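You operate a simulated robot arm through the tools that you are given. There is no shell and no other tool. Be economical: measure what you need, move in short steps, check, and stop when the job is done.

You are at the controls of a simulated two-armed robot. One attempt, no reset.

Task
Butt the square ends of both mitred blocks and tape the joint.
Fine: on the jig's deck; hold the beige block while the brown one slides up; joint shut, blue tape piece across it; drop nothing on the floor.
Where things are to end (x, y in the base frame): mitred block within 0.03 m of [0.49, 0.1]; mitred block within 0.04 m of [0.49, 0.26].

Only the result counts: the job must be done as asked and must still hold three seconds after the hand-in. Knocking over, shifting, dropping, spilling or breaking anything else fails it.

Robot
Two 7-joint arms with two-finger parallel grippers on one trunk, on a base that drives. Base frame: it is fixed to the floor where the robot stands at the start and does not move with it; the origin is under the middle of the robot, x ahead of it, y to its left, z up; the surface under the hand at the start is at about z = 0.9. Readings come in m, rad, newtons and seconds.
The left shoulder is at the start at [0.06, 0.143, 0.926], the right one opposite. With the tool pointing down near the work surface each hand reaches from about 0.28 to 0.7 m from the robot's upright axis, wherever it stands, measured 20 degrees to its own side. Payload 1.57 kg a hand.
Tool frame (each hand has its own): the origin (TCP) lies between the finger pads and is the grasp point; the fingertips stand 0.03 m ahead of it; z points along the fingers, y is the line along which they close. Largest opening 0.11 m; finger width 0.024, thickness 0.012; the body of the gripper, 0.048 by 0.112 m, starts 0.078 m behind the TCP.
Orientation is told as [roll, pitch, yaw] about the base's x, y, z axes, in that order, counted from this pose: with the fingers straight down and closing along the base's y, the tool's x points along the base's -x, its y along +y and its z along -z.

Tools
- The arms move only by the tool nudge_tool. It takes "left_moves", "right_moves" or both (then of equal length, played together; a hand with none holds still); each is a list of rows, each a list of 3 entries, a list of its own where there are three numbers: the shift along the tool's x, y, z in m, then the turn, a rotation vector about the tool's x, y, z in rad, then the gripper command, from -1 (fully open) to 1 (shut), values between in proportion. In form: [[[tx, ty, tz], [wx, wy, wz], gripper], ...]. A call has 1 to 20 rows; each row is the pose to reach, as a shift and turn from the pose commanded when the call began, along the tool's axes at that moment. A row lasts 0.2 s, in which the tool goes at most 0.05 m and 0.15 rad; a call with a longer step from one row to the next is refused whole, and so is a gripper value outside its range. A pose out of reach is approached as far as the arm can. The call stops where the force on the tool passes 70 N (or 10 N more than at its start, if that is more) or the arm is blocked; 0.2 s more then pass. The fingers move at their own pace (about 0.045 m/s each) and stop on an object; they squeeze with about 29 N. The grip force told is the motor's: it shows also when the fingers shut on nothing. Time passes only in rows, and 0.2 s behind the last, so rows that repeat a pose let the fingers close. The reply holds the time, the measured pose of the TCP, the force on the tool along the base axes, the opening and the grip force, in the units named above and with some noise, with the torque about the TCP (base axes, N m) and any sound that the robot's microphone picked up.
- Cameras (640 x 400 px; columns grow to the right, rows downward): "scene" is now at [0.043, -0.0355, 1.542]; the picture's right is [-0.45, -0.89, 0.00], its down [-0.63, 0.31, -0.71] and it looks along [0.64, -0.32, -0.70] (base axes); focal length 256 px, centre (320, 200). "left" rides on the left gripper at [0.07, -0.016, -0.141] in its tool frame; the picture's right is [0.23, 0.97, 0.00], its down [-0.86, 0.20, -0.48] and it looks along [-0.47, 0.11, 0.88] (tool axes); focal length 222 px, centre (320, 200). "right" rides on the right gripper at [0.07, 0.016, -0.141] in its tool frame; the picture's right is [-0.23, 0.97, 0.00], its down [-0.86, -0.20, -0.48] and it looks along [-0.47, -0.11, 0.88] (tool axes); focal length 222 px, centre (320, 200). There is no depth. A picture from a camera that has moved, and an enlarged one, comes with that camera's place and axes in the base frame and with its lens.
- snapshot(camera): a new picture of that camera. The clock stands still meanwhile.
- lift_body(by): slides the trunk up (or, below 0, down) by that many m; the arms and the scene camera ride with it, the base frame stays. It gives what a move gives, with no picture.
- drive_base(legs): drives the robot by 1 to 6 legs, each [ahead, left, turn to the left] in m, m and rad, along the robot's own axes; the way and the turn of a leg run together, so that a leg with both is an arc; at most 1.5 m and 3.142 rad a leg. The arms and the cameras ride along, it lands a little off, and it stops where it bumps. It gives what a move gives.
- turn_head(pan, tilt): turns the head with the scene camera to pan (to the left, within 1.501 rad either way) and tilt (down, from -0.506 to 1.204), counted from straight ahead of the robot. It gives what a move gives.
- zoom(camera, box): a new picture of the part [left, top, right, bottom] of that camera's present view, enlarged. The clock stands still meanwhile.
- job_done(): hands the job in; it is judged then, once.

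Go step by step. Nothing tells you exact positions but the pictures and the camera data: compare them with the known pose of the tool, close in by small moves and look again before you grip or let go. The budget is 120 turns and 100 pictures, counting those below and the enlarged ones. Unless the task says otherwise, let go and move clear before handing in, and close with one line.

The tools are called after ">>>" as name(argument=value, ...) on one line, values as JSON. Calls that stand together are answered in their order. nudge_tool: Moves the arms, as the interface text tells. Its arguments: {"type":"object","properties":{"left_moves":{"type":"array","items":{"type":"array"}},"right_moves":{"type":"array","items":{"type":"array"}}},"required":[]} The other tools are called the same way: lift_body (by) slides the trunk up or down; drive_base (legs) drives the base; turn_head (pan, tilt) turns the head that bears the scene camera; snapshot (camera) takes a picture; zoom (camera, box) takes an enlarged picture of a part of a camera's view; job_done () hands the job in.

At the start:

```text
time: 0.0
left_position: [0.5007, 0.115, 1.0]
left_tcp_rot: [0.0, -0.002, 0.0]
left_contact_force: [0.0, 1.0, 1.2]
left_ft_torque: [0.0, 0.01, 0.01]
left_gripper_width: 0.1102
left_gripper_force: 0.1
right_position: [0.3966, -0.2343, 0.9991]
right_tcp_rot: [0.0, 0.001, 0.0]
right_contact_force: [-0.6, -0.3, 0.2]
right_ft_torque: [0.02, 0.0, -0.01]
right_gripper_width: 0.1099
right_gripper_force: 0.1
trunk travel left (down, up): [-0.525, 0.065]
robot x, y, heading: [-0.0037, 0.0025, -0.004]
head pan, tilt: [-0.463, 0.777]
```

scene: 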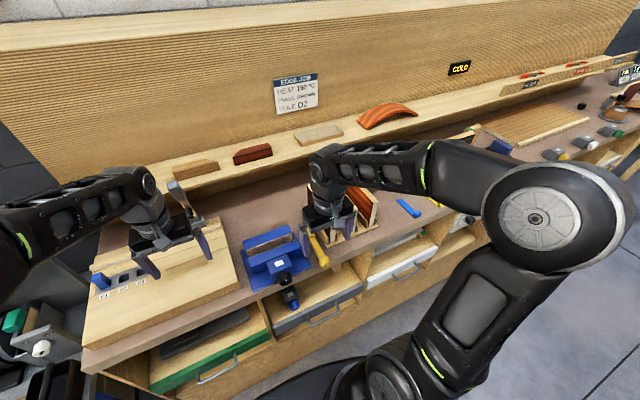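
right: 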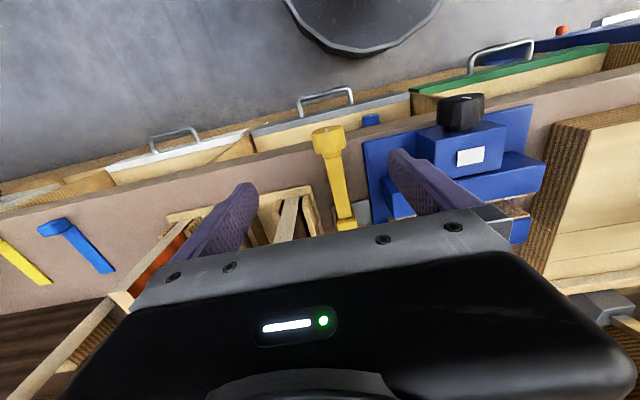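
left: 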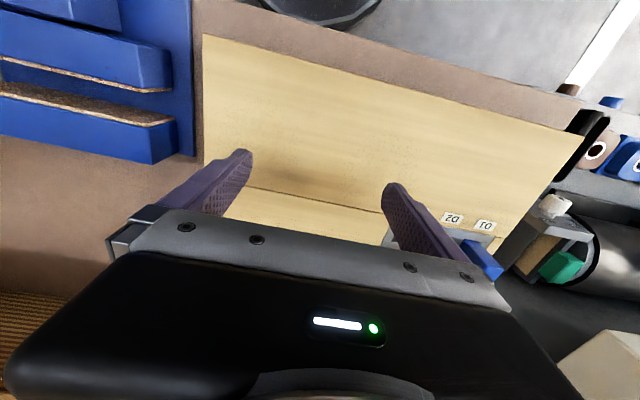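

I see a bench with a light wooden jig to the left, a blue vise in the middle, and a back shelf with blocks. I look closer before moving.

>>> turn_head(pan=0.3, tilt=0.85)

>>> snapshot(camera="scene")

>>> turn_head(pan=-0.3, tilt=0.6)

>>> snapshot(camera="scene")

```text
time: 1.1
left_position: [0.5009, 0.1148, 0.9996]
left_tcp_rot: [0.0, 0.0, -0.001]
left_contact_force: [0.4, 0.9, -0.2]
left_ft_torque: [0.02, -0.02, 0.02]
left_gripper_width: 0.1101
left_gripper_force: 0.1
right_position: [0.397, -0.2323, 1.0003]
right_tcp_rot: [-0.001, -0.001, -0.001]
right_contact_force: [0.6, 0.5, 0.4]
right_ft_torque: [0.02, -0.02, 0.0]
right_gripper_width: 0.1102
right_gripper_force: 0.1
trunk travel left (down, up): [-0.525, 0.065]
robot x, y, heading: [0.0027, -0.0027, 0.002]
head pan, tilt: [0.3, 0.85]
```

```text
96 pictures are left
camera scene: at [0.0445, 0.024, 1.5361], right [0.29, -0.96, 0.0], down [-0.72, -0.22, -0.66], along [0.63, 0.19, -0.75], focal length 256 px, centre (320, 200)
```

scene: 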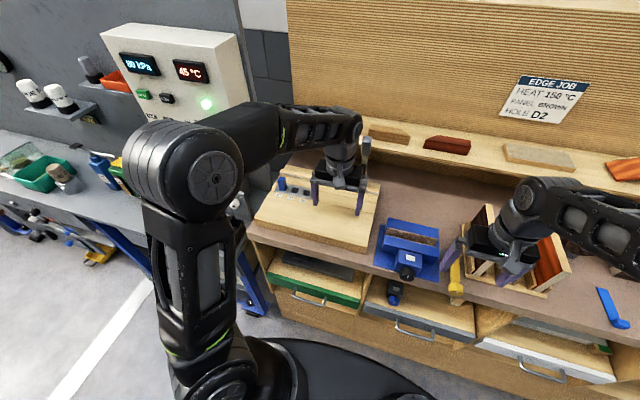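

```text
time: 2.1
left_position: [0.5008, 0.1153, 0.9996]
left_tcp_rot: [-0.001, 0.001, 0.0]
left_contact_force: [0.1, 0.1, 0.0]
left_ft_torque: [-0.03, 0.01, 0.0]
left_gripper_width: 0.11
left_gripper_force: 0.1
right_position: [0.3984, -0.2335, 0.9997]
right_tcp_rot: [0.001, 0.0, 0.0]
right_contact_force: [0.0, 0.2, 0.4]
right_ft_torque: [0.03, 0.03, -0.02]
right_gripper_width: 0.1103
right_gripper_force: 0.0
trunk travel left (down, up): [-0.525, 0.065]
robot x, y, heading: [0.0016, 0.0005, -0.001]
head pan, tilt: [-0.3, 0.6]
```

```text
95 pictures are left
camera scene: at [0.0543, -0.0251, 1.557], right [-0.29, -0.96, 0.0], down [-0.54, 0.17, -0.82], along [0.79, -0.24, -0.57], focal length 256 px, centre (320, 200)
```

scene: 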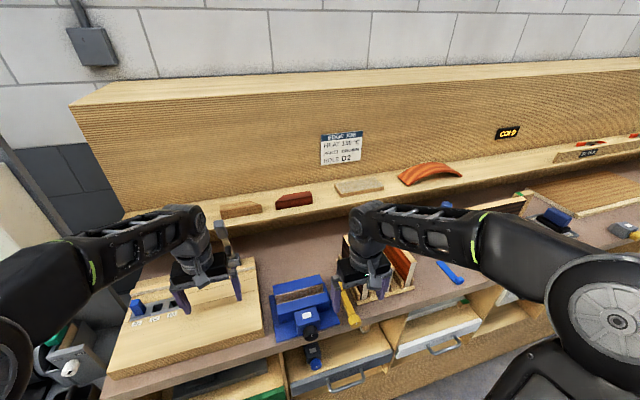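

The ledge at the back holds a brown, a red and a beige block plus an arch; I need detail on them and on the blue strip.

>>> zoom(camera="scene", box=[200, 150, 480, 325])

>>> zoom(camera="scene", box=[440, 100, 640, 225])

>>> zoom(camera="scene", box=[90, 180, 290, 305])

>>> snapshot(camera="right")

```text
2.29 times, centred on (340, 238) of scene
camera zoom: at [0.0543, -0.0251, 1.557], right [-0.29, -0.96, 0.0], down [-0.54, 0.17, -0.82], along [0.79, -0.24, -0.57], focal length 584 px, centre (274, 114)
```

zoom: 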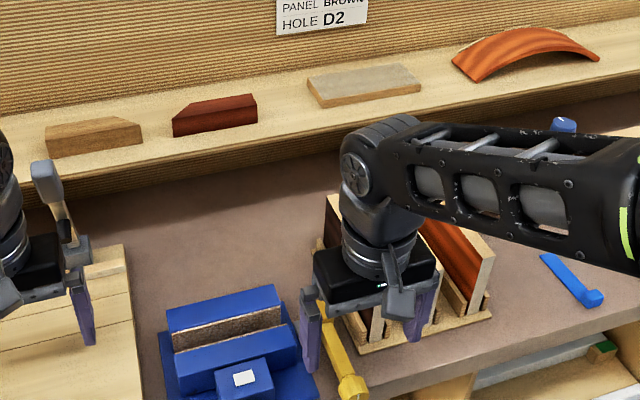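

```text
3.20 times, centred on (540, 162) of scene
camera zoom: at [0.0543, -0.0251, 1.557], right [-0.29, -0.96, 0.0], down [-0.54, 0.17, -0.82], along [0.79, -0.24, -0.57], focal length 818 px, centre (-384, 320)
```

zoom: 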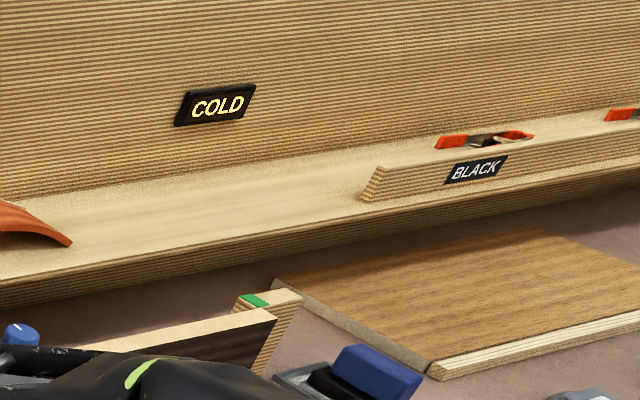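

```text
3.20 times, centred on (190, 242) of scene
camera zoom: at [0.0543, -0.0251, 1.557], right [-0.29, -0.96, 0.0], down [-0.54, 0.17, -0.82], along [0.79, -0.24, -0.57], focal length 818 px, centre (736, 64)
```

zoom: 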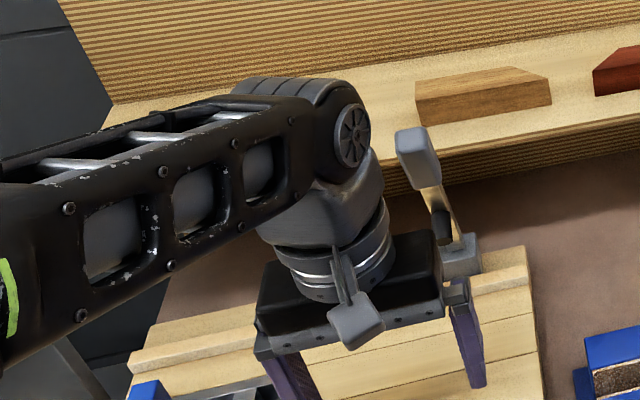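

```text
91 pictures are left
camera right: at [0.3286, -0.2173, 1.1416], right [0.23, 0.97, 0.0], down [0.86, -0.2, 0.48], along [0.47, -0.11, -0.88], focal length 222 px, centre (320, 200)
```

right: 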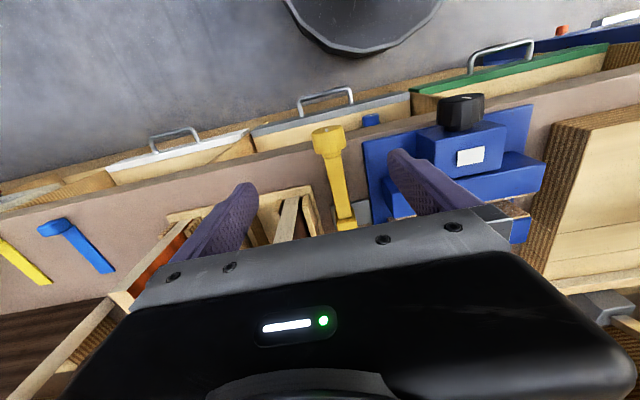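

I zoom further on the ledge blocks and the jig.

>>> zoom(camera="scene", box=[200, 160, 400, 240])

>>> turn_head(pan=-0.75, tilt=0.75)

>>> snapshot(camera="scene")

>>> turn_head(pan=0.8, tilt=0.7)

>>> snapshot(camera="scene")

```text
3.20 times, centred on (300, 200) of scene
camera zoom: at [0.0543, -0.0251, 1.557], right [-0.29, -0.96, 0.0], down [-0.54, 0.17, -0.82], along [0.79, -0.24, -0.57], focal length 818 px, centre (384, 200)
```

zoom: 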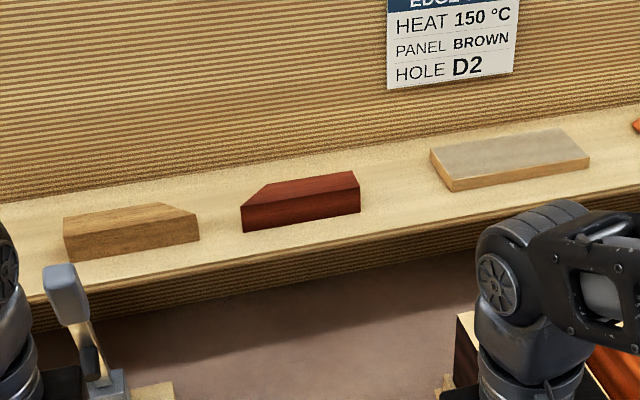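

```text
time: 3.0
left_position: [0.5009, 0.1158, 1.0001]
left_tcp_rot: [-0.001, -0.001, 0.002]
left_contact_force: [0.1, -0.6, -0.9]
left_ft_torque: [0.03, 0.02, -0.03]
left_gripper_width: 0.1098
left_gripper_force: 0.2
right_position: [0.397, -0.2338, 1.0001]
right_tcp_rot: [0.001, 0.0, -0.001]
right_contact_force: [0.1, -0.5, 0.6]
right_ft_torque: [0.03, 0.0, -0.02]
right_gripper_width: 0.1101
right_gripper_force: 0.1
trunk travel left (down, up): [-0.525, 0.065]
robot x, y, heading: [0.0002, -0.0028, -0.005]
head pan, tilt: [-0.75, 0.75]
```

```text
89 pictures are left
camera scene: at [0.0305, -0.0555, 1.5441], right [-0.68, -0.73, 0.0], down [-0.5, 0.46, -0.73], along [0.54, -0.5, -0.68], focal length 256 px, centre (320, 200)
```

scene: 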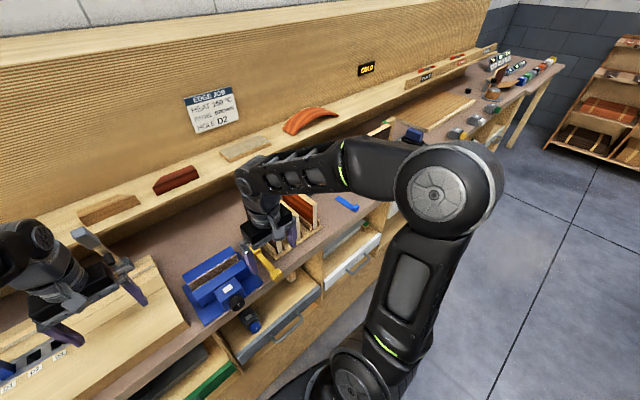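

```text
time: 4.6
left_position: [0.5006, 0.1151, 0.9993]
left_tcp_rot: [0.0, -0.001, -0.002]
left_contact_force: [0.9, 0.4, 0.3]
left_ft_torque: [0.01, -0.02, 0.0]
left_gripper_width: 0.1102
left_gripper_force: 0.0
right_position: [0.3968, -0.2336, 0.9998]
right_tcp_rot: [-0.001, 0.0, -0.001]
right_contact_force: [0.0, -0.4, -0.1]
right_ft_torque: [-0.01, 0.0, 0.01]
right_gripper_width: 0.1103
right_gripper_force: 0.0
trunk travel left (down, up): [-0.525, 0.065]
robot x, y, heading: [0.002, 0.0034, -0.004]
head pan, tilt: [0.799, 0.7]
```

```text
88 pictures are left
camera scene: at [0.0291, 0.0618, 1.5484], right [0.72, -0.7, 0.0], down [-0.45, -0.46, -0.76], along [0.53, 0.55, -0.64], focal length 256 px, centre (320, 200)
```

scene: 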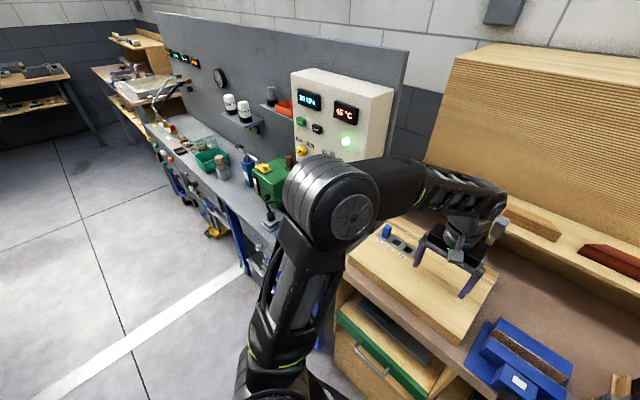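

The two mitred blocks are the tan one (beige, mitre on its right) and the dark red-brown one (mitre on its left); their square ends face outwards, so tan goes to y=0.10 and red-brown to y=0.26 without turning. I raise the trunk for parallax and view the ledge and jig.

>>> turn_head(pan=0.0, tilt=0.6)

>>> zoom(camera="scene", box=[240, 140, 480, 290])

>>> lift_body(by=0.06)

>>> zoom(camera="scene", box=[240, 140, 480, 290])

>>> snapshot(camera="left")

```text
time: 5.8
left_position: [0.5006, 0.1153, 0.9993]
left_tcp_rot: [0.001, 0.001, -0.001]
left_contact_force: [-0.4, 0.1, -0.1]
left_ft_torque: [0.0, -0.01, 0.01]
left_gripper_width: 0.1098
left_gripper_force: 0.0
right_position: [0.3976, -0.2336, 1.0012]
right_tcp_rot: [0.001, -0.001, 0.001]
right_contact_force: [0.5, -0.6, -0.9]
right_ft_torque: [0.02, 0.05, 0.0]
right_gripper_width: 0.11
right_gripper_force: 0.1
trunk travel left (down, up): [-0.525, 0.065]
robot x, y, heading: [0.0032, -0.0006, -0.003]
head pan, tilt: [0.0, 0.6]
```

```text
2.67 times, centred on (360, 215) of scene
camera zoom: at [0.0582, 0.001, 1.557], right [0.0, -1.0, 0.0], down [-0.57, 0.0, -0.82], along [0.82, 0.0, -0.57], focal length 682 px, centre (213, 160)
```

zoom: 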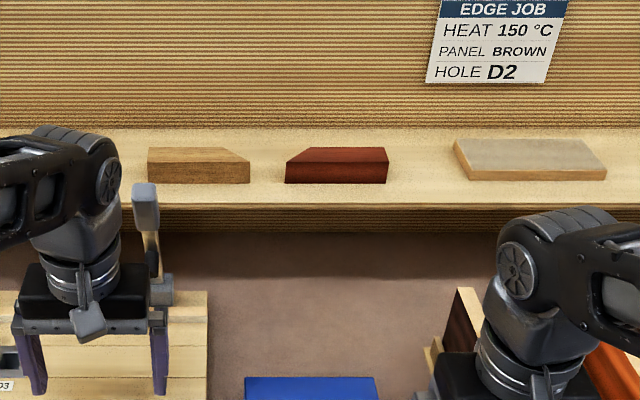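

```text
time: 6.8
left_position: [0.5006, 0.1162, 1.0594]
left_tcp_rot: [0.001, -0.001, 0.001]
left_contact_force: [0.2, 0.4, -0.2]
left_ft_torque: [-0.03, -0.01, 0.0]
left_gripper_width: 0.1099
left_gripper_force: 0.0
right_position: [0.3989, -0.2338, 1.0602]
right_tcp_rot: [-0.001, 0.0, 0.001]
right_contact_force: [-1.5, -0.2, 1.1]
right_ft_torque: [0.0, 0.02, 0.01]
right_gripper_width: 0.11
right_gripper_force: 0.0
trunk travel left (down, up): [-0.585, 0.005]
robot x, y, heading: [-0.0026, -0.0007, -0.001]
head pan, tilt: [0.0, 0.6]
```

```text
2.67 times, centred on (360, 215) of scene
camera zoom: at [0.0585, 0.0009, 1.617], right [0.0, -1.0, 0.0], down [-0.57, 0.0, -0.82], along [0.82, 0.0, -0.57], focal length 682 px, centre (213, 160)
```

zoom: 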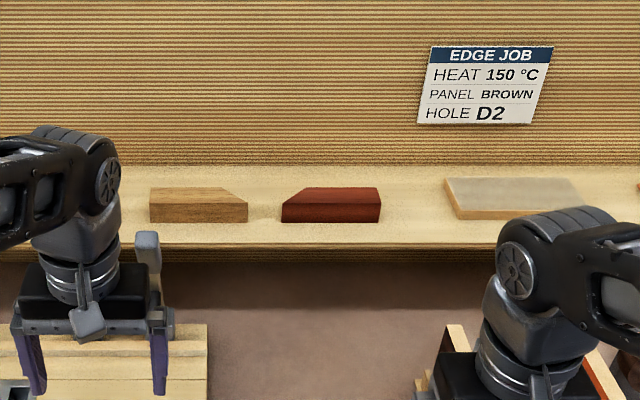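

```text
85 pictures are left
camera left: at [0.4312, 0.0992, 1.2001], right [-0.23, 0.97, 0.0], down [0.86, 0.2, 0.48], along [0.47, 0.11, -0.88], focal length 222 px, centre (320, 200)
```

left: 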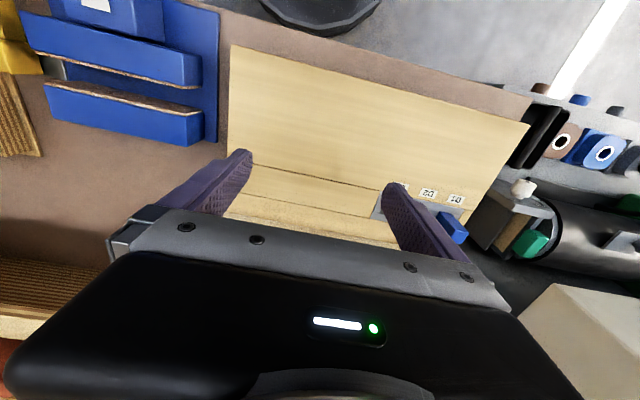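

Blocks triangulate: ledge z≈1.06, tan at about (0.75, 0.02), red-brown at (0.75, -0.15), each ~0.125×0.04×0.028. Now I look for the tape pieces and at the bench front clearance.

>>> turn_head(pan=-0.8, tilt=0.6)

>>> zoom(camera="scene", box=[180, 60, 420, 210])

>>> turn_head(pan=1.0, tilt=0.8)

>>> zoom(camera="scene", box=[120, 80, 440, 280])

>>> turn_head(pan=0.0, tilt=1.2)

>>> snapshot(camera="scene")

```text
time: 7.9
left_position: [0.4997, 0.1159, 1.0611]
left_tcp_rot: [0.003, 0.002, -0.001]
left_contact_force: [-0.8, -1.1, -0.1]
left_ft_torque: [0.0, 0.04, 0.01]
left_gripper_width: 0.11
left_gripper_force: 0.1
right_position: [0.3972, -0.2333, 1.0601]
right_tcp_rot: [0.001, 0.001, 0.002]
right_contact_force: [0.3, -0.5, -0.5]
right_ft_torque: [0.01, -0.01, -0.02]
right_gripper_width: 0.1101
right_gripper_force: 0.0
trunk travel left (down, up): [-0.585, 0.005]
robot x, y, heading: [0.0038, -0.0027, -0.001]
head pan, tilt: [-0.799, 0.6]
```

```text
2.67 times, centred on (300, 135) of scene
camera zoom: at [0.0315, -0.0623, 1.617], right [-0.72, -0.7, 0.0], down [-0.39, 0.4, -0.83], along [0.58, -0.59, -0.56], focal length 682 px, centre (373, 373)
```

zoom: 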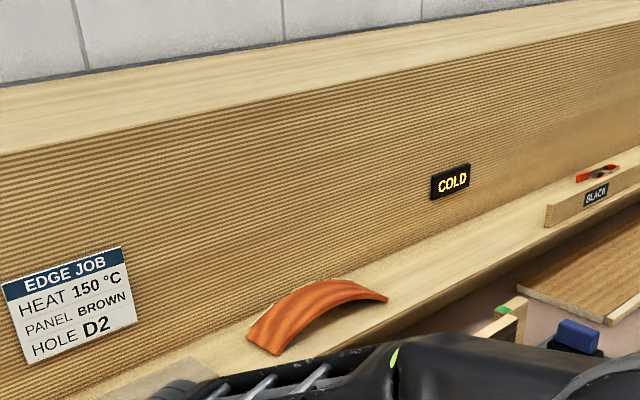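

```text
time: 9.7
left_position: [0.5002, 0.1154, 1.0597]
left_tcp_rot: [0.0, -0.001, 0.0]
left_contact_force: [-0.4, 0.1, 0.3]
left_ft_torque: [0.01, 0.0, 0.0]
left_gripper_width: 0.1099
left_gripper_force: 0.0
right_position: [0.398, -0.2336, 1.0603]
right_tcp_rot: [0.0, 0.001, -0.001]
right_contact_force: [-0.2, 0.0, -1.0]
right_ft_torque: [0.02, 0.0, -0.01]
right_gripper_width: 0.1101
right_gripper_force: 0.1
trunk travel left (down, up): [-0.585, 0.005]
robot x, y, heading: [-0.0013, -0.0021, 0.003]
head pan, tilt: [1.0, 0.799]
```

```text
2.00 times, centred on (280, 180) of scene
camera zoom: at [0.0135, 0.0688, 1.6001], right [0.84, -0.54, 0.0], down [-0.39, -0.6, -0.7], along [0.38, 0.59, -0.72], focal length 511 px, centre (400, 240)
```

zoom: 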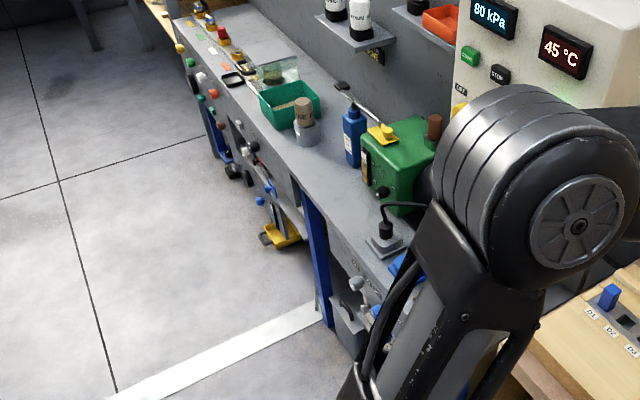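

```text
time: 11.0
left_position: [0.5005, 0.1155, 1.0595]
left_tcp_rot: [0.001, 0.0, -0.001]
left_contact_force: [0.0, 0.6, 0.9]
left_ft_torque: [0.0, -0.01, -0.02]
left_gripper_width: 0.1099
left_gripper_force: 0.1
right_position: [0.3967, -0.2337, 1.0591]
right_tcp_rot: [0.002, -0.001, 0.001]
right_contact_force: [0.1, 0.0, 0.2]
right_ft_torque: [0.0, -0.01, -0.02]
right_gripper_width: 0.1098
right_gripper_force: 0.0
trunk travel left (down, up): [-0.585, 0.005]
robot x, y, heading: [-0.0007, 0.0018, 0.003]
head pan, tilt: [0.0, 1.201]
```

```text
82 pictures are left
camera scene: at [0.0258, 0.001, 1.5724], right [0.0, -1.0, 0.0], down [-0.93, 0.0, -0.36], along [0.36, 0.0, -0.93], focal length 256 px, centre (320, 200)
```

scene: 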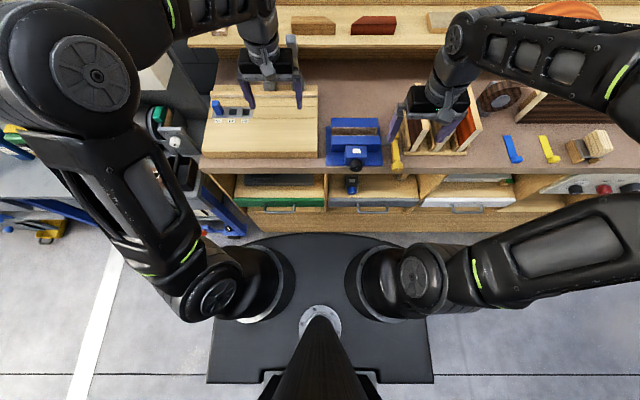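

The top view shows the base close to the bench front and a blue and a yellow strip on the bench right. I zoom at those and at the jig.

>>> zoom(camera="scene", box=[380, 90, 620, 240])

>>> zoom(camera="scene", box=[190, 60, 430, 210])

>>> zoom(camera="scene", box=[190, 180, 450, 342])

```text
2.67 times, centred on (500, 165) of scene
camera zoom: at [0.0258, 0.001, 1.5724], right [0.0, -1.0, 0.0], down [-0.93, 0.0, -0.36], along [0.36, 0.0, -0.93], focal length 682 px, centre (-160, 293)
```

zoom: 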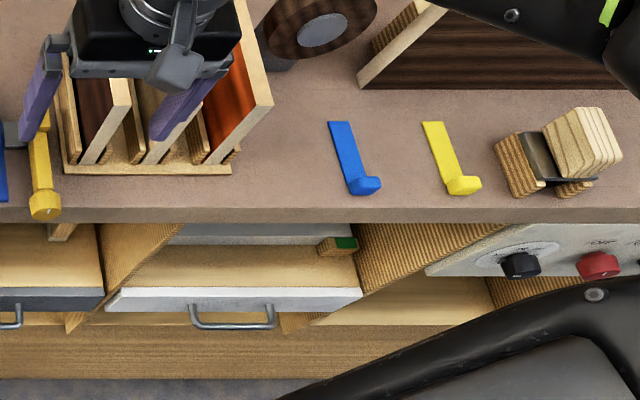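

```text
2.67 times, centred on (310, 135) of scene
camera zoom: at [0.0258, 0.001, 1.5724], right [0.0, -1.0, 0.0], down [-0.93, 0.0, -0.36], along [0.36, 0.0, -0.93], focal length 682 px, centre (347, 373)
```

zoom: 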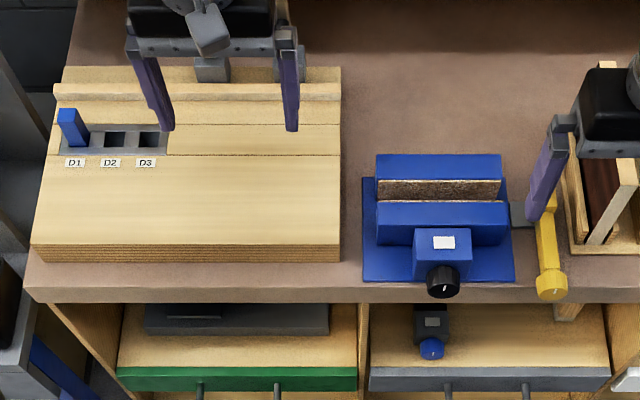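

```text
2.46 times, centred on (320, 261) of scene
camera zoom: at [0.0258, 0.001, 1.5724], right [0.0, -1.0, 0.0], down [-0.93, 0.0, -0.36], along [0.36, 0.0, -0.93], focal length 629 px, centre (320, 50)
```

zoom: 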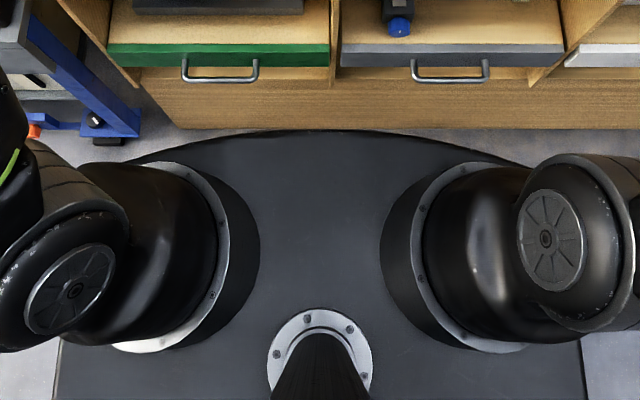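

The blue strip with a tab (bench right, beside a yellow one) is the tape. I raise both hands and yaw them 90° (cameras outwards) so the fingers close along x.

>>> nudge_tool(left_moves=[[[0, 0, -0.04], [0, 0, 0.143], -1], [[0, 0, -0.08], [0, 0, 0.286], -1], [[0, 0, -0.12], [0, 0, 0.429], -1], [[0, 0, -0.14], [0, 0, 0.572], -1], [[0, 0, -0.14], [0, 0, 0.715], -1], [[0, 0, -0.14], [0, 0, 0.858], -1], [[0, 0, -0.14], [0, 0, 1.0], -1], [[0, 0, -0.14], [0, 0, 1.143], -1], [[0, 0, -0.14], [0, 0, 1.286], -1], [[0, 0, -0.14], [0, 0, 1.429], -1], [[0, 0, -0.14], [0, 0, 1.571], -1]], right_moves=[[[0, 0, -0.04], [0, 0, -0.143], -1], [[0, 0, -0.08], [0, 0, -0.286], -1], [[0, 0, -0.12], [0, 0, -0.429], -1], [[0, 0, -0.14], [0, 0, -0.572], -1], [[0, 0, -0.14], [0, 0, -0.715], -1], [[0, 0, -0.14], [0, 0, -0.858], -1], [[0, 0, -0.14], [0, 0, -1.0], -1], [[0, 0, -0.14], [0, 0, -1.143], -1], [[0, 0, -0.14], [0, 0, -1.286], -1], [[0, 0, -0.14], [0, 0, -1.429], -1], [[0, 0, -0.14], [0, 0, -1.571], -1]])

>>> snapshot(camera="scene")

```text
time: 13.4
left_position: [0.4734, 0.2001, 1.167]
left_tcp_rot: [-0.015, -0.043, -1.472]
left_contact_force: [-0.5, 0.6, 0.2]
left_ft_torque: [-0.08, 0.03, -0.01]
left_gripper_width: 0.1098
left_gripper_force: 0.1
left hand out of reach, approached as far as the arm can: row 3, 4, 5, 6, 7, 8, 9, 10, 11
right_position: [0.4119, -0.2299, 1.1871]
right_tcp_rot: [-0.001, 0.002, 1.527]
right_contact_force: [0.5, 0.2, 0.2]
right_ft_torque: [-0.01, -0.01, -0.02]
right_gripper_width: 0.1099
right_gripper_force: 0.0
right hand out of reach, approached as far as the arm can: row 3, 4, 5, 6, 7, 8, 9, 10, 11
trunk travel left (down, up): [-0.585, 0.005]
robot x, y, heading: [0.0003, -0.0021, -0.003]
head pan, tilt: [0.0, 1.201]
```

```text
78 pictures are left
camera scene: at [0.0259, 0.0067, 1.5724], right [0.0, -1.0, 0.0], down [-0.93, 0.0, -0.36], along [0.36, 0.0, -0.93], focal length 256 px, centre (320, 200)
```

scene: 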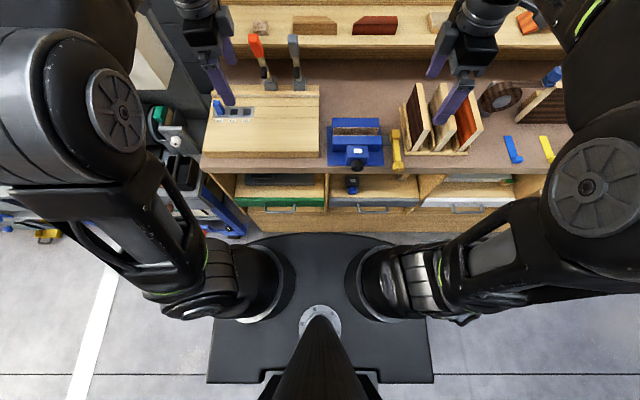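

The hands are limited to ~z 1.18 here, so reach to the ledge will be tight; I try moving the base forward a little.

>>> drive_base(legs=[[0.04, 0, 0]])

>>> drive_base(legs=[[0.04, 0, 0]])

>>> snapshot(camera="scene")

```text
time: 14.2
left_position: [0.5157, 0.1951, 1.1672]
left_tcp_rot: [-0.016, -0.039, -1.476]
left_contact_force: [0.7, 0.0, 0.5]
left_ft_torque: [-0.01, 0.08, -0.01]
left_gripper_width: 0.1098
left_gripper_force: 0.0
right_position: [0.4524, -0.2349, 1.1854]
right_tcp_rot: [-0.001, -0.001, 1.522]
right_contact_force: [0.2, -0.5, 0.0]
right_ft_torque: [0.0, 0.08, 0.01]
right_gripper_width: 0.1098
right_gripper_force: 0.0
trunk travel left (down, up): [-0.585, 0.005]
robot x, y, heading: [0.0422, -0.0018, 0.002]
head pan, tilt: [0.0, 1.201]
```

```text
time: 15.1
left_position: [0.5565, 0.1943, 1.1679]
left_tcp_rot: [-0.017, -0.039, -1.476]
left_contact_force: [0.5, -0.9, -0.1]
left_ft_torque: [-0.03, 0.09, -0.01]
left_gripper_width: 0.11
left_gripper_force: 0.0
right_position: [0.4934, -0.2358, 1.1858]
right_tcp_rot: [0.002, -0.001, 1.524]
right_contact_force: [0.1, 0.5, 0.4]
right_ft_torque: [-0.01, 0.04, 0.02]
right_gripper_width: 0.1101
right_gripper_force: 0.1
trunk travel left (down, up): [-0.585, 0.005]
robot x, y, heading: [0.0774, 0.0033, -0.0]
head pan, tilt: [0.0, 1.201]
```

```text
77 pictures are left
camera scene: at [0.1092, 0.0009, 1.5723], right [0.0, -1.0, 0.0], down [-0.93, 0.0, -0.36], along [0.36, 0.0, -0.93], focal length 256 px, centre (320, 200)
```

scene: 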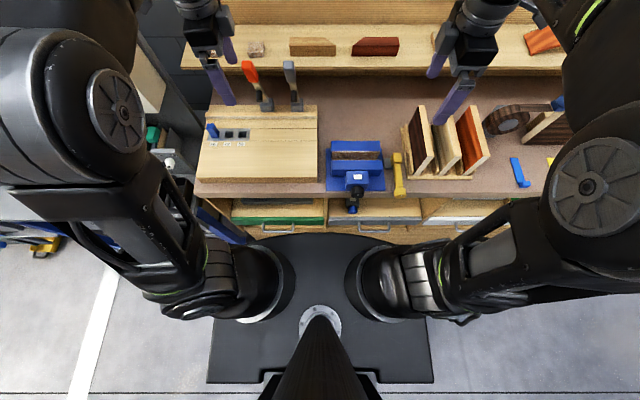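

Base still free. I retract the right hand over the bench front, then strafe right so the left arm faces the red-brown block.

>>> nudge_tool(right_moves=[[[0, 0.04, 0], [0, 0, 0], -1], [[0, 0.08, 0], [0, 0, 0], -1], [[0, 0.11, 0], [0, 0, 0], -1]])

>>> drive_base(legs=[[0, -0.14, 0]])

>>> drive_base(legs=[[0, -0.13, 0], [0.05, 0, 0]])

>>> snapshot(camera="scene")

>>> snapshot(camera="left")

```text
time: 15.9
left_position: [0.5535, 0.1936, 1.1682]
left_tcp_rot: [-0.014, -0.038, -1.475]
left_contact_force: [-0.6, 0.1, 0.0]
left_ft_torque: [0.01, -0.03, -0.04]
left_gripper_width: 0.1101
left_gripper_force: 0.0
right_position: [0.3985, -0.2329, 1.172]
right_tcp_rot: [-0.001, -0.001, 1.523]
right_contact_force: [0.2, 0.4, 1.6]
right_ft_torque: [0.03, 0.01, -0.02]
right_gripper_width: 0.11
right_gripper_force: 0.0
right hand out of reach, approached as far as the arm can: row 2, 3
trunk travel left (down, up): [-0.585, 0.005]
robot x, y, heading: [0.0848, 0.0001, -0.006]
head pan, tilt: [0.0, 1.201]
```

```text
time: 17.3
left_position: [0.554, 0.0522, 1.1687]
left_tcp_rot: [-0.015, -0.038, -1.477]
left_contact_force: [-0.1, -1.5, 0.2]
left_ft_torque: [0.05, 0.01, -0.04]
left_gripper_width: 0.1101
left_gripper_force: 0.0
right_position: [0.3984, -0.3737, 1.1725]
right_tcp_rot: [-0.002, -0.003, 1.522]
right_contact_force: [-0.2, -0.7, -0.6]
right_ft_torque: [0.06, 0.0, 0.0]
right_gripper_width: 0.1101
right_gripper_force: 0.1
trunk travel left (down, up): [-0.585, 0.005]
robot x, y, heading: [0.0765, -0.1387, -0.002]
head pan, tilt: [0.0, 1.201]
```

```text
time: 19.2
left_position: [0.5972, -0.0747, 1.1702]
left_tcp_rot: [-0.012, -0.039, -1.475]
left_contact_force: [-0.9, -0.1, -0.5]
left_ft_torque: [0.01, -0.05, 0.0]
left_gripper_width: 0.1101
left_gripper_force: 0.1
right_position: [0.4427, -0.5008, 1.1721]
right_tcp_rot: [-0.004, 0.0, 1.525]
right_contact_force: [-0.5, 0.2, 0.6]
right_ft_torque: [0.03, -0.06, -0.03]
right_gripper_width: 0.1099
right_gripper_force: 0.0
trunk travel left (down, up): [-0.585, 0.005]
robot x, y, heading: [0.12, -0.2705, -0.001]
head pan, tilt: [0.0, 1.201]
stopped in leg 2: the robot was blocked; the commanded pose is now the measured one
```

```text
76 pictures are left
camera scene: at [0.1481, -0.2678, 1.5724], right [0.0, -1.0, 0.0], down [-0.93, 0.0, -0.36], along [0.36, 0.0, -0.93], focal length 256 px, centre (320, 200)
```

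scene: 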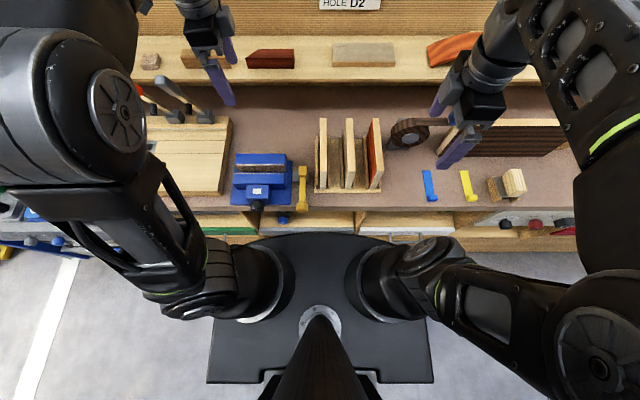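

```text
75 pictures are left
camera left: at [0.5755, -0.001, 1.3069], right [0.95, 0.32, -0.02], down [0.29, -0.81, 0.51], along [0.15, -0.49, -0.86], focal length 222 px, centre (320, 200)
```

left: 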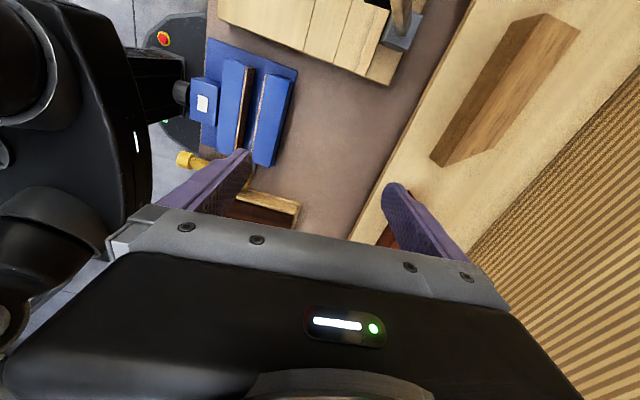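

The base is as far ahead as it goes (x=0.12). Now I move the left hand over the red-brown block and see how far it reaches.

>>> nudge_tool(left_moves=[[[-0.02, 0.04, 0.01], [0, 0, 0.03], -1], [[-0.04, 0.08, 0.02], [0, 0, 0.06], -1], [[-0.06, 0.12, 0.03], [0, 0, 0.09], -1], [[-0.075, 0.152, 0.035], [0, 0, 0.096], -1], [[-0.075, 0.152, 0.035], [0, 0, 0.096], -1]])

>>> snapshot(camera="left")

```text
time: 20.4
left_position: [0.65, -0.0932, 1.1555]
left_tcp_rot: [-0.008, -0.038, -1.512]
left_contact_force: [0.1, 0.0, -1.0]
left_ft_torque: [-0.01, -0.01, -0.04]
left_gripper_width: 0.11
left_gripper_force: 0.1
left hand out of reach, approached as far as the arm can: row 2, 3, 4, 5
right_position: [0.4461, -0.5011, 1.1729]
right_tcp_rot: [-0.001, 0.0, 1.524]
right_contact_force: [-0.2, 0.5, 0.8]
right_ft_torque: [-0.01, 0.03, -0.01]
right_gripper_width: 0.1099
right_gripper_force: 0.1
trunk travel left (down, up): [-0.585, 0.005]
robot x, y, heading: [0.1207, -0.2691, -0.003]
head pan, tilt: [0.0, 1.201]
```

```text
74 pictures are left
camera left: at [0.6312, -0.0191, 1.2931], right [0.96, 0.28, -0.02], down [0.25, -0.82, 0.51], along [0.13, -0.49, -0.86], focal length 222 px, centre (320, 200)
```

left: 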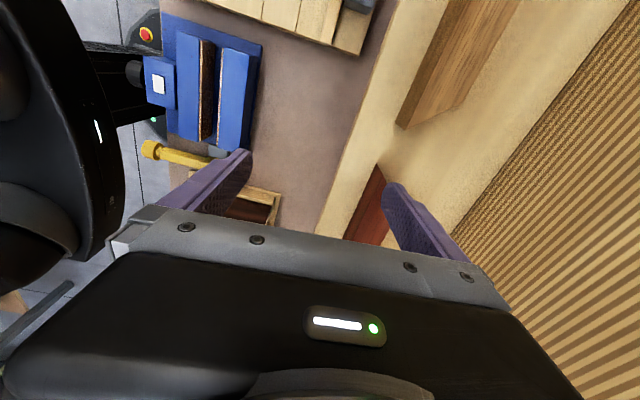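

The hand falls ~0.1 m short with the tool vertical; tilting the fingers slightly forward will gain reach. I test with a 0.15 rad tilt.

>>> nudge_tool(left_moves=[[[0, 0, 0], [-0.1, 0, 0], -1], [[0, 0, 0], [-0.2, 0, 0], -1], [[0, 0, 0], [-0.2, 0, 0], -1]])

```text
time: 21.2
left_position: [0.6518, -0.0889, 1.1559]
left_tcp_rot: [0.189, -0.039, -1.51]
left_contact_force: [0.1, -0.7, 0.5]
left_ft_torque: [0.0, 0.02, 0.01]
left_gripper_width: 0.1099
left_gripper_force: 0.0
right_position: [0.4455, -0.5012, 1.1713]
right_tcp_rot: [0.0, -0.002, 1.524]
right_contact_force: [0.0, 0.4, -0.2]
right_ft_torque: [0.03, -0.03, -0.02]
right_gripper_width: 0.1099
right_gripper_force: 0.1
trunk travel left (down, up): [-0.585, 0.005]
robot x, y, heading: [0.1224, -0.2692, 0.004]
head pan, tilt: [0.0, 1.201]
```

Tilt works and the commanded pose follows the reached one. Now move over the block.

>>> nudge_tool(left_moves=[[[-0.023, 0.029, 0.008], [0, 0, 0.02], -1], [[-0.046, 0.058, 0.016], [0, 0, 0.04], -1], [[-0.068, 0.088, 0.024], [0, 0, 0.06], -1], [[-0.068, 0.088, 0.024], [0, 0, 0.06], -1]])

>>> snapshot(camera="left")

>>> zoom(camera="scene", box=[140, 0, 380, 150])

```text
time: 22.2
left_position: [0.7457, -0.1489, 1.1519]
left_tcp_rot: [0.192, -0.027, -1.571]
left_contact_force: [0.5, -0.9, 0.3]
left_ft_torque: [0.02, -0.03, -0.02]
left_gripper_width: 0.1099
left_gripper_force: 0.1
right_position: [0.4449, -0.5013, 1.173]
right_tcp_rot: [-0.001, 0.0, 1.522]
right_contact_force: [-0.6, 0.2, 0.3]
right_ft_torque: [0.0, -0.03, 0.0]
right_gripper_width: 0.1098
right_gripper_force: 0.1
trunk travel left (down, up): [-0.585, 0.005]
robot x, y, heading: [0.1239, -0.2714, 0.001]
head pan, tilt: [0.0, 1.201]
```

```text
73 pictures are left
camera left: at [0.7034, -0.0755, 1.2858], right [0.96, 0.23, 0.18], down [0.1, -0.84, 0.53], along [0.28, -0.49, -0.83], focal length 222 px, centre (320, 200)
```

left: 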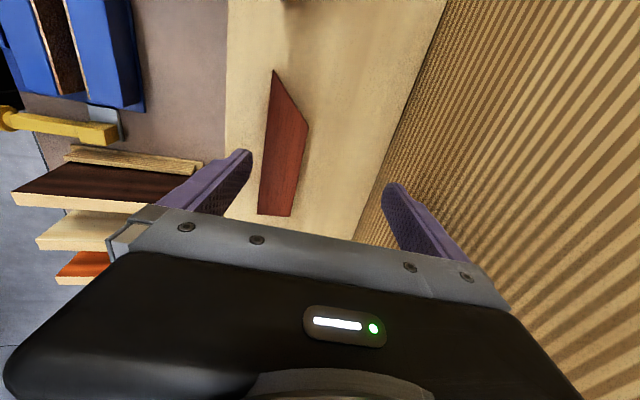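

```text
2.67 times, centred on (260, 75) of scene
camera zoom: at [0.1494, -0.2676, 1.5724], right [0.0, -1.0, 0.0], down [-0.93, 0.0, -0.36], along [0.36, 0.0, -0.93], focal length 682 px, centre (480, 533)
```

zoom: 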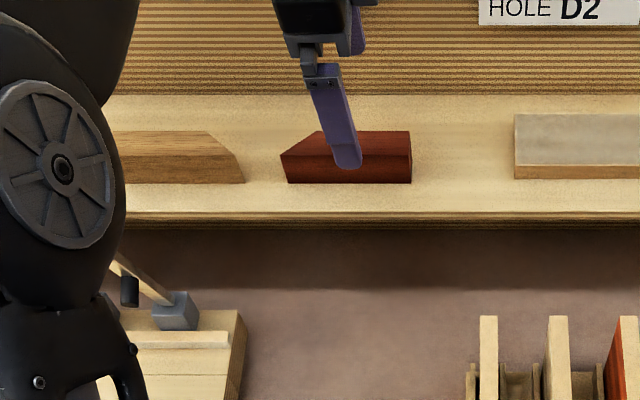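

The hand hovers above the red-brown block with it between the fingers. I reduce the tilt, shift slightly back and descend to just above the ledge.

>>> nudge_tool(left_moves=[[[-0.002, -0.008, 0.015], [0.03, 0, 0], -1], [[-0.004, -0.014, 0.028], [0.06, 0, 0], -1], [[-0.005, -0.018, 0.038], [0.09, 0, 0], -1], [[-0.005, -0.02, 0.042], [0.09, 0, 0], -1]])

>>> zoom(camera="scene", box=[200, 10, 360, 110])

>>> snapshot(camera="left")

```text
time: 23.2
left_position: [0.7372, -0.1533, 1.1166]
left_tcp_rot: [0.118, -0.031, -1.57]
left_contact_force: [2.3, 6.7, 59.7]
left_ft_torque: [0.85, 3.44, -0.4]
left_gripper_width: 0.1017
left_gripper_force: 0.0
right_position: [0.4421, -0.5007, 1.175]
right_tcp_rot: [-0.007, -0.003, 1.524]
right_contact_force: [-0.2, 0.1, 0.7]
right_ft_torque: [0.0, -0.02, 0.01]
right_gripper_width: 0.11
right_gripper_force: 0.0
trunk travel left (down, up): [-0.585, 0.005]
robot x, y, heading: [0.1222, -0.2681, 0.001]
head pan, tilt: [0.0, 1.201]
```

```text
4.00 times, centred on (280, 60) of scene
camera zoom: at [0.1452, -0.2682, 1.5736], right [0.0, -1.0, 0.0], down [-0.93, 0.0, -0.37], along [0.37, 0.0, -0.93], focal length 1022 px, centre (480, 760)
```

zoom: 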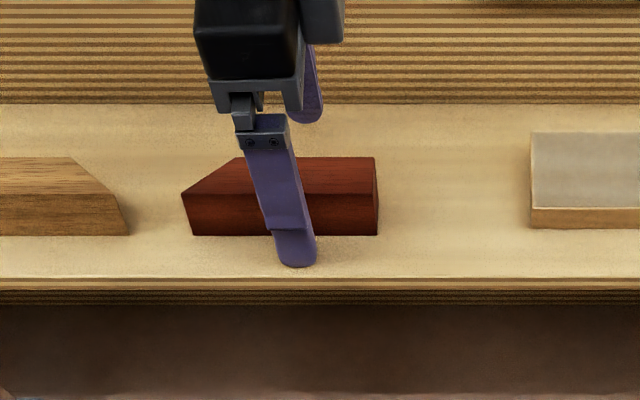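

```text
70 pictures are left
camera left: at [0.7036, -0.079, 1.2523], right [0.97, 0.23, 0.11], down [0.14, -0.84, 0.52], along [0.21, -0.49, -0.84], focal length 222 px, centre (320, 200)
```

left: 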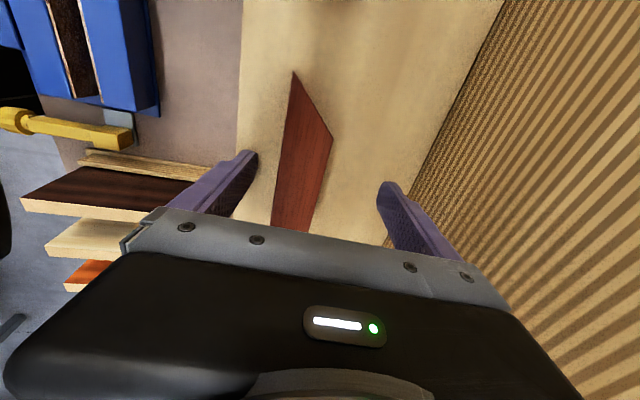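

The near fingertip met the ledge (so ledge z≈1.078). I back off a few mm and close on the block.

>>> nudge_tool(left_moves=[[[0, -0.004, -0.004], [0, 0, 0], -1], [[0, -0.008, -0.005], [0, 0, 0], -1]])

>>> nudge_tool(left_moves=[[[0, 0, 0], [0, 0, 0], 0.3], [[0, 0, 0], [0, 0, 0], 0.6], [[0, 0, 0], [0, 0, 0], 1], [[0, 0, 0], [0, 0, 0], 1], [[0, 0, 0], [0, 0, 0], 1], [[0, 0, 0], [0, 0, 0], 1], [[0, 0, 0], [0, 0, 0], 1]])

>>> zoom(camera="scene", box=[200, 10, 360, 110])

```text
time: 23.8
left_position: [0.7318, -0.1535, 1.1168]
left_tcp_rot: [0.116, -0.032, -1.57]
left_contact_force: [14.0, 4.0, 47.0]
left_ft_torque: [0.63, 2.01, -0.34]
left_gripper_width: 0.0925
left_gripper_force: 0.2
right_position: [0.4432, -0.5011, 1.173]
right_tcp_rot: [-0.005, -0.002, 1.524]
right_contact_force: [0.0, 0.0, -0.5]
right_ft_torque: [0.02, -0.02, -0.01]
right_gripper_width: 0.1102
right_gripper_force: 0.0
trunk travel left (down, up): [-0.585, 0.005]
robot x, y, heading: [0.1236, -0.2704, 0.002]
head pan, tilt: [0.0, 1.201]
```

```text
time: 25.4
left_position: [0.725, -0.1533, 1.113]
left_tcp_rot: [0.103, -0.027, -1.57]
left_contact_force: [-20.0, -1.6, 20.4]
left_ft_torque: [0.3, 1.15, 0.3]
left_gripper_width: 0.0314
left_gripper_force: 29.1
right_position: [0.4408, -0.5023, 1.1732]
right_tcp_rot: [-0.006, -0.001, 1.524]
right_contact_force: [0.4, -0.3, -1.0]
right_ft_torque: [0.0, 0.02, 0.0]
right_gripper_width: 0.11
right_gripper_force: 0.1
trunk travel left (down, up): [-0.585, 0.005]
robot x, y, heading: [0.1235, -0.2701, -0.001]
head pan, tilt: [0.0, 1.201]
```

```text
4.00 times, centred on (280, 60) of scene
camera zoom: at [0.1453, -0.2689, 1.5723], right [0.0, -1.0, 0.0], down [-0.93, 0.0, -0.37], along [0.37, 0.0, -0.93], focal length 1022 px, centre (480, 760)
```

zoom: 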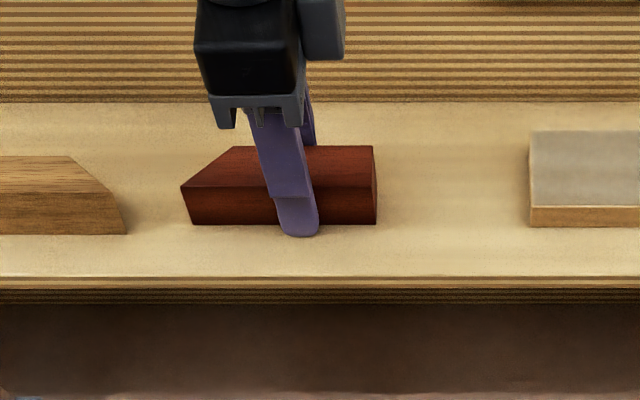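

Gripped (width 0.031 m). I lift and check that it stays.

>>> nudge_tool(left_moves=[[[0, 0.002, -0.02], [0, 0, 0], 1], [[0, 0.004, -0.04], [0, 0, 0], 1], [[0, 0.004, -0.045], [0, 0, 0], 1]])

>>> snapshot(camera="left")

>>> zoom(camera="scene", box=[200, 10, 360, 110])

```text
time: 26.2
left_position: [0.7278, -0.1501, 1.1568]
left_tcp_rot: [0.103, -0.026, -1.569]
left_contact_force: [-0.1, -0.3, -0.8]
left_ft_torque: [0.01, -0.03, 0.01]
left_gripper_width: 0.0313
left_gripper_force: 29.1
right_position: [0.4442, -0.5014, 1.1717]
right_tcp_rot: [-0.001, -0.001, 1.524]
right_contact_force: [0.7, -0.1, -0.1]
right_ft_torque: [-0.01, -0.03, -0.01]
right_gripper_width: 0.1101
right_gripper_force: 0.1
trunk travel left (down, up): [-0.585, 0.005]
robot x, y, heading: [0.1243, -0.2691, 0.002]
head pan, tilt: [0.0, 1.201]
```

```text
68 pictures are left
camera left: at [0.6974, -0.0774, 1.2927], right [0.97, 0.23, 0.09], down [0.15, -0.84, 0.52], along [0.2, -0.49, -0.85], focal length 222 px, centre (320, 200)
```

left: 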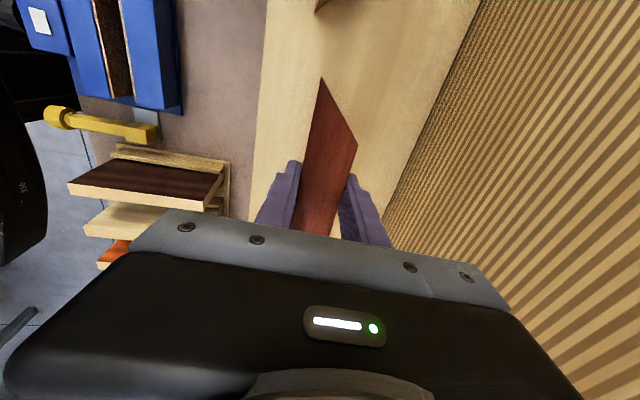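

```text
4.00 times, centred on (280, 60) of scene
camera zoom: at [0.1498, -0.2687, 1.5723], right [0.0, -1.0, 0.0], down [-0.93, 0.0, -0.36], along [0.36, 0.0, -0.93], focal length 1022 px, centre (480, 760)
```

zoom: 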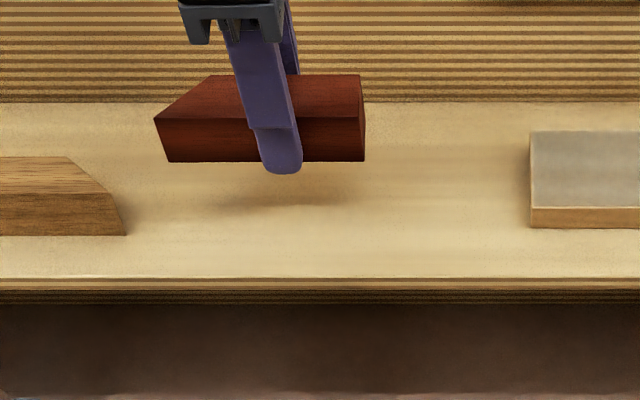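

Held firmly. I retract the hand toward the robot, untilting, then drive back left.

>>> nudge_tool(left_moves=[[[0, -0.038, -0.004], [0.02, 0, 0], 1], [[0, -0.076, -0.008], [0.04, 0, 0], 1], [[0, -0.114, -0.012], [0.06, 0, 0], 1], [[0, -0.152, -0.016], [0.08, 0, 0], 1], [[0, -0.189, -0.0196], [0.103, 0, 0], 1], [[0, -0.189, -0.0196], [0.103, 0, 0], 1]])

>>> drive_base(legs=[[-0.04, 0, 0], [0, 0.14, 0], [0, 0.13, 0]])

>>> snapshot(camera="scene")

>>> snapshot(camera="left")

```text
time: 27.6
left_position: [0.5409, -0.1522, 1.1562]
left_tcp_rot: [-0.002, -0.027, -1.572]
left_contact_force: [0.0, 0.1, -0.3]
left_ft_torque: [-0.03, -0.01, -0.04]
left_gripper_width: 0.0311
left_gripper_force: 29.3
right_position: [0.4459, -0.5017, 1.1724]
right_tcp_rot: [0.001, -0.003, 1.525]
right_contact_force: [0.0, -0.6, 0.3]
right_ft_torque: [0.03, 0.06, 0.01]
right_gripper_width: 0.1098
right_gripper_force: 0.1
trunk travel left (down, up): [-0.585, 0.005]
robot x, y, heading: [0.1223, -0.2719, -0.002]
head pan, tilt: [0.0, 1.201]
```

```text
time: 30.3
left_position: [0.5011, 0.1194, 1.1558]
left_tcp_rot: [0.002, -0.029, -1.565]
left_contact_force: [0.0, 0.9, -1.4]
left_ft_torque: [-0.07, 0.0, 0.04]
left_gripper_width: 0.0311
left_gripper_force: 28.6
right_position: [0.4056, -0.2318, 1.1725]
right_tcp_rot: [-0.001, -0.001, 1.53]
right_contact_force: [-0.5, -0.3, 0.4]
right_ft_torque: [-0.04, -0.03, -0.01]
right_gripper_width: 0.1099
right_gripper_force: 0.0
trunk travel left (down, up): [-0.585, 0.005]
robot x, y, heading: [0.0866, -0.0015, 0.008]
head pan, tilt: [0.0, 1.201]
```

```text
66 pictures are left
camera scene: at [0.1099, 0.0019, 1.5724], right [0.0, -1.0, 0.0], down [-0.93, 0.0, -0.36], along [0.36, 0.0, -0.93], focal length 256 px, centre (320, 200)
```

scene: 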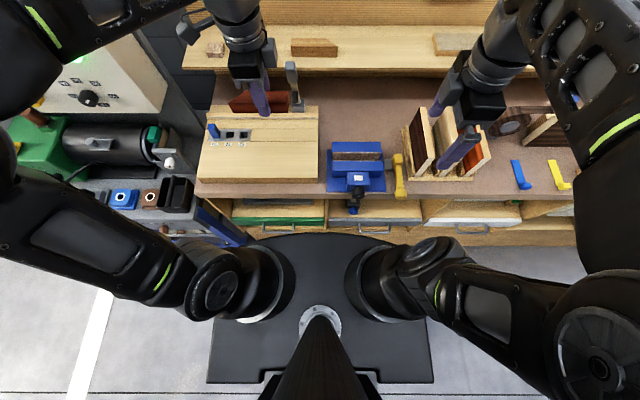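

```text
65 pictures are left
camera left: at [0.4841, 0.1932, 1.2945], right [0.97, 0.23, -0.01], down [0.2, -0.84, 0.5], along [0.11, -0.49, -0.86], focal length 222 px, centre (320, 200)
```

left: 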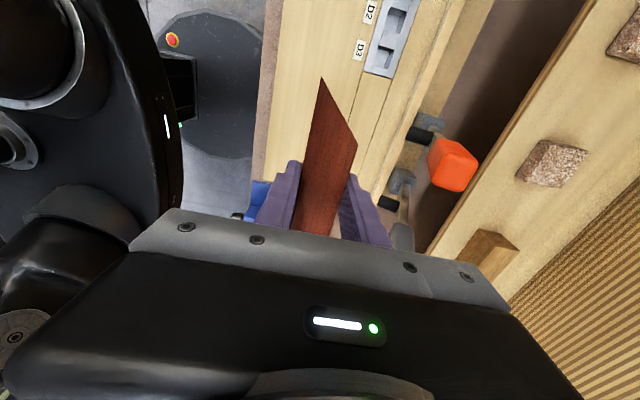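

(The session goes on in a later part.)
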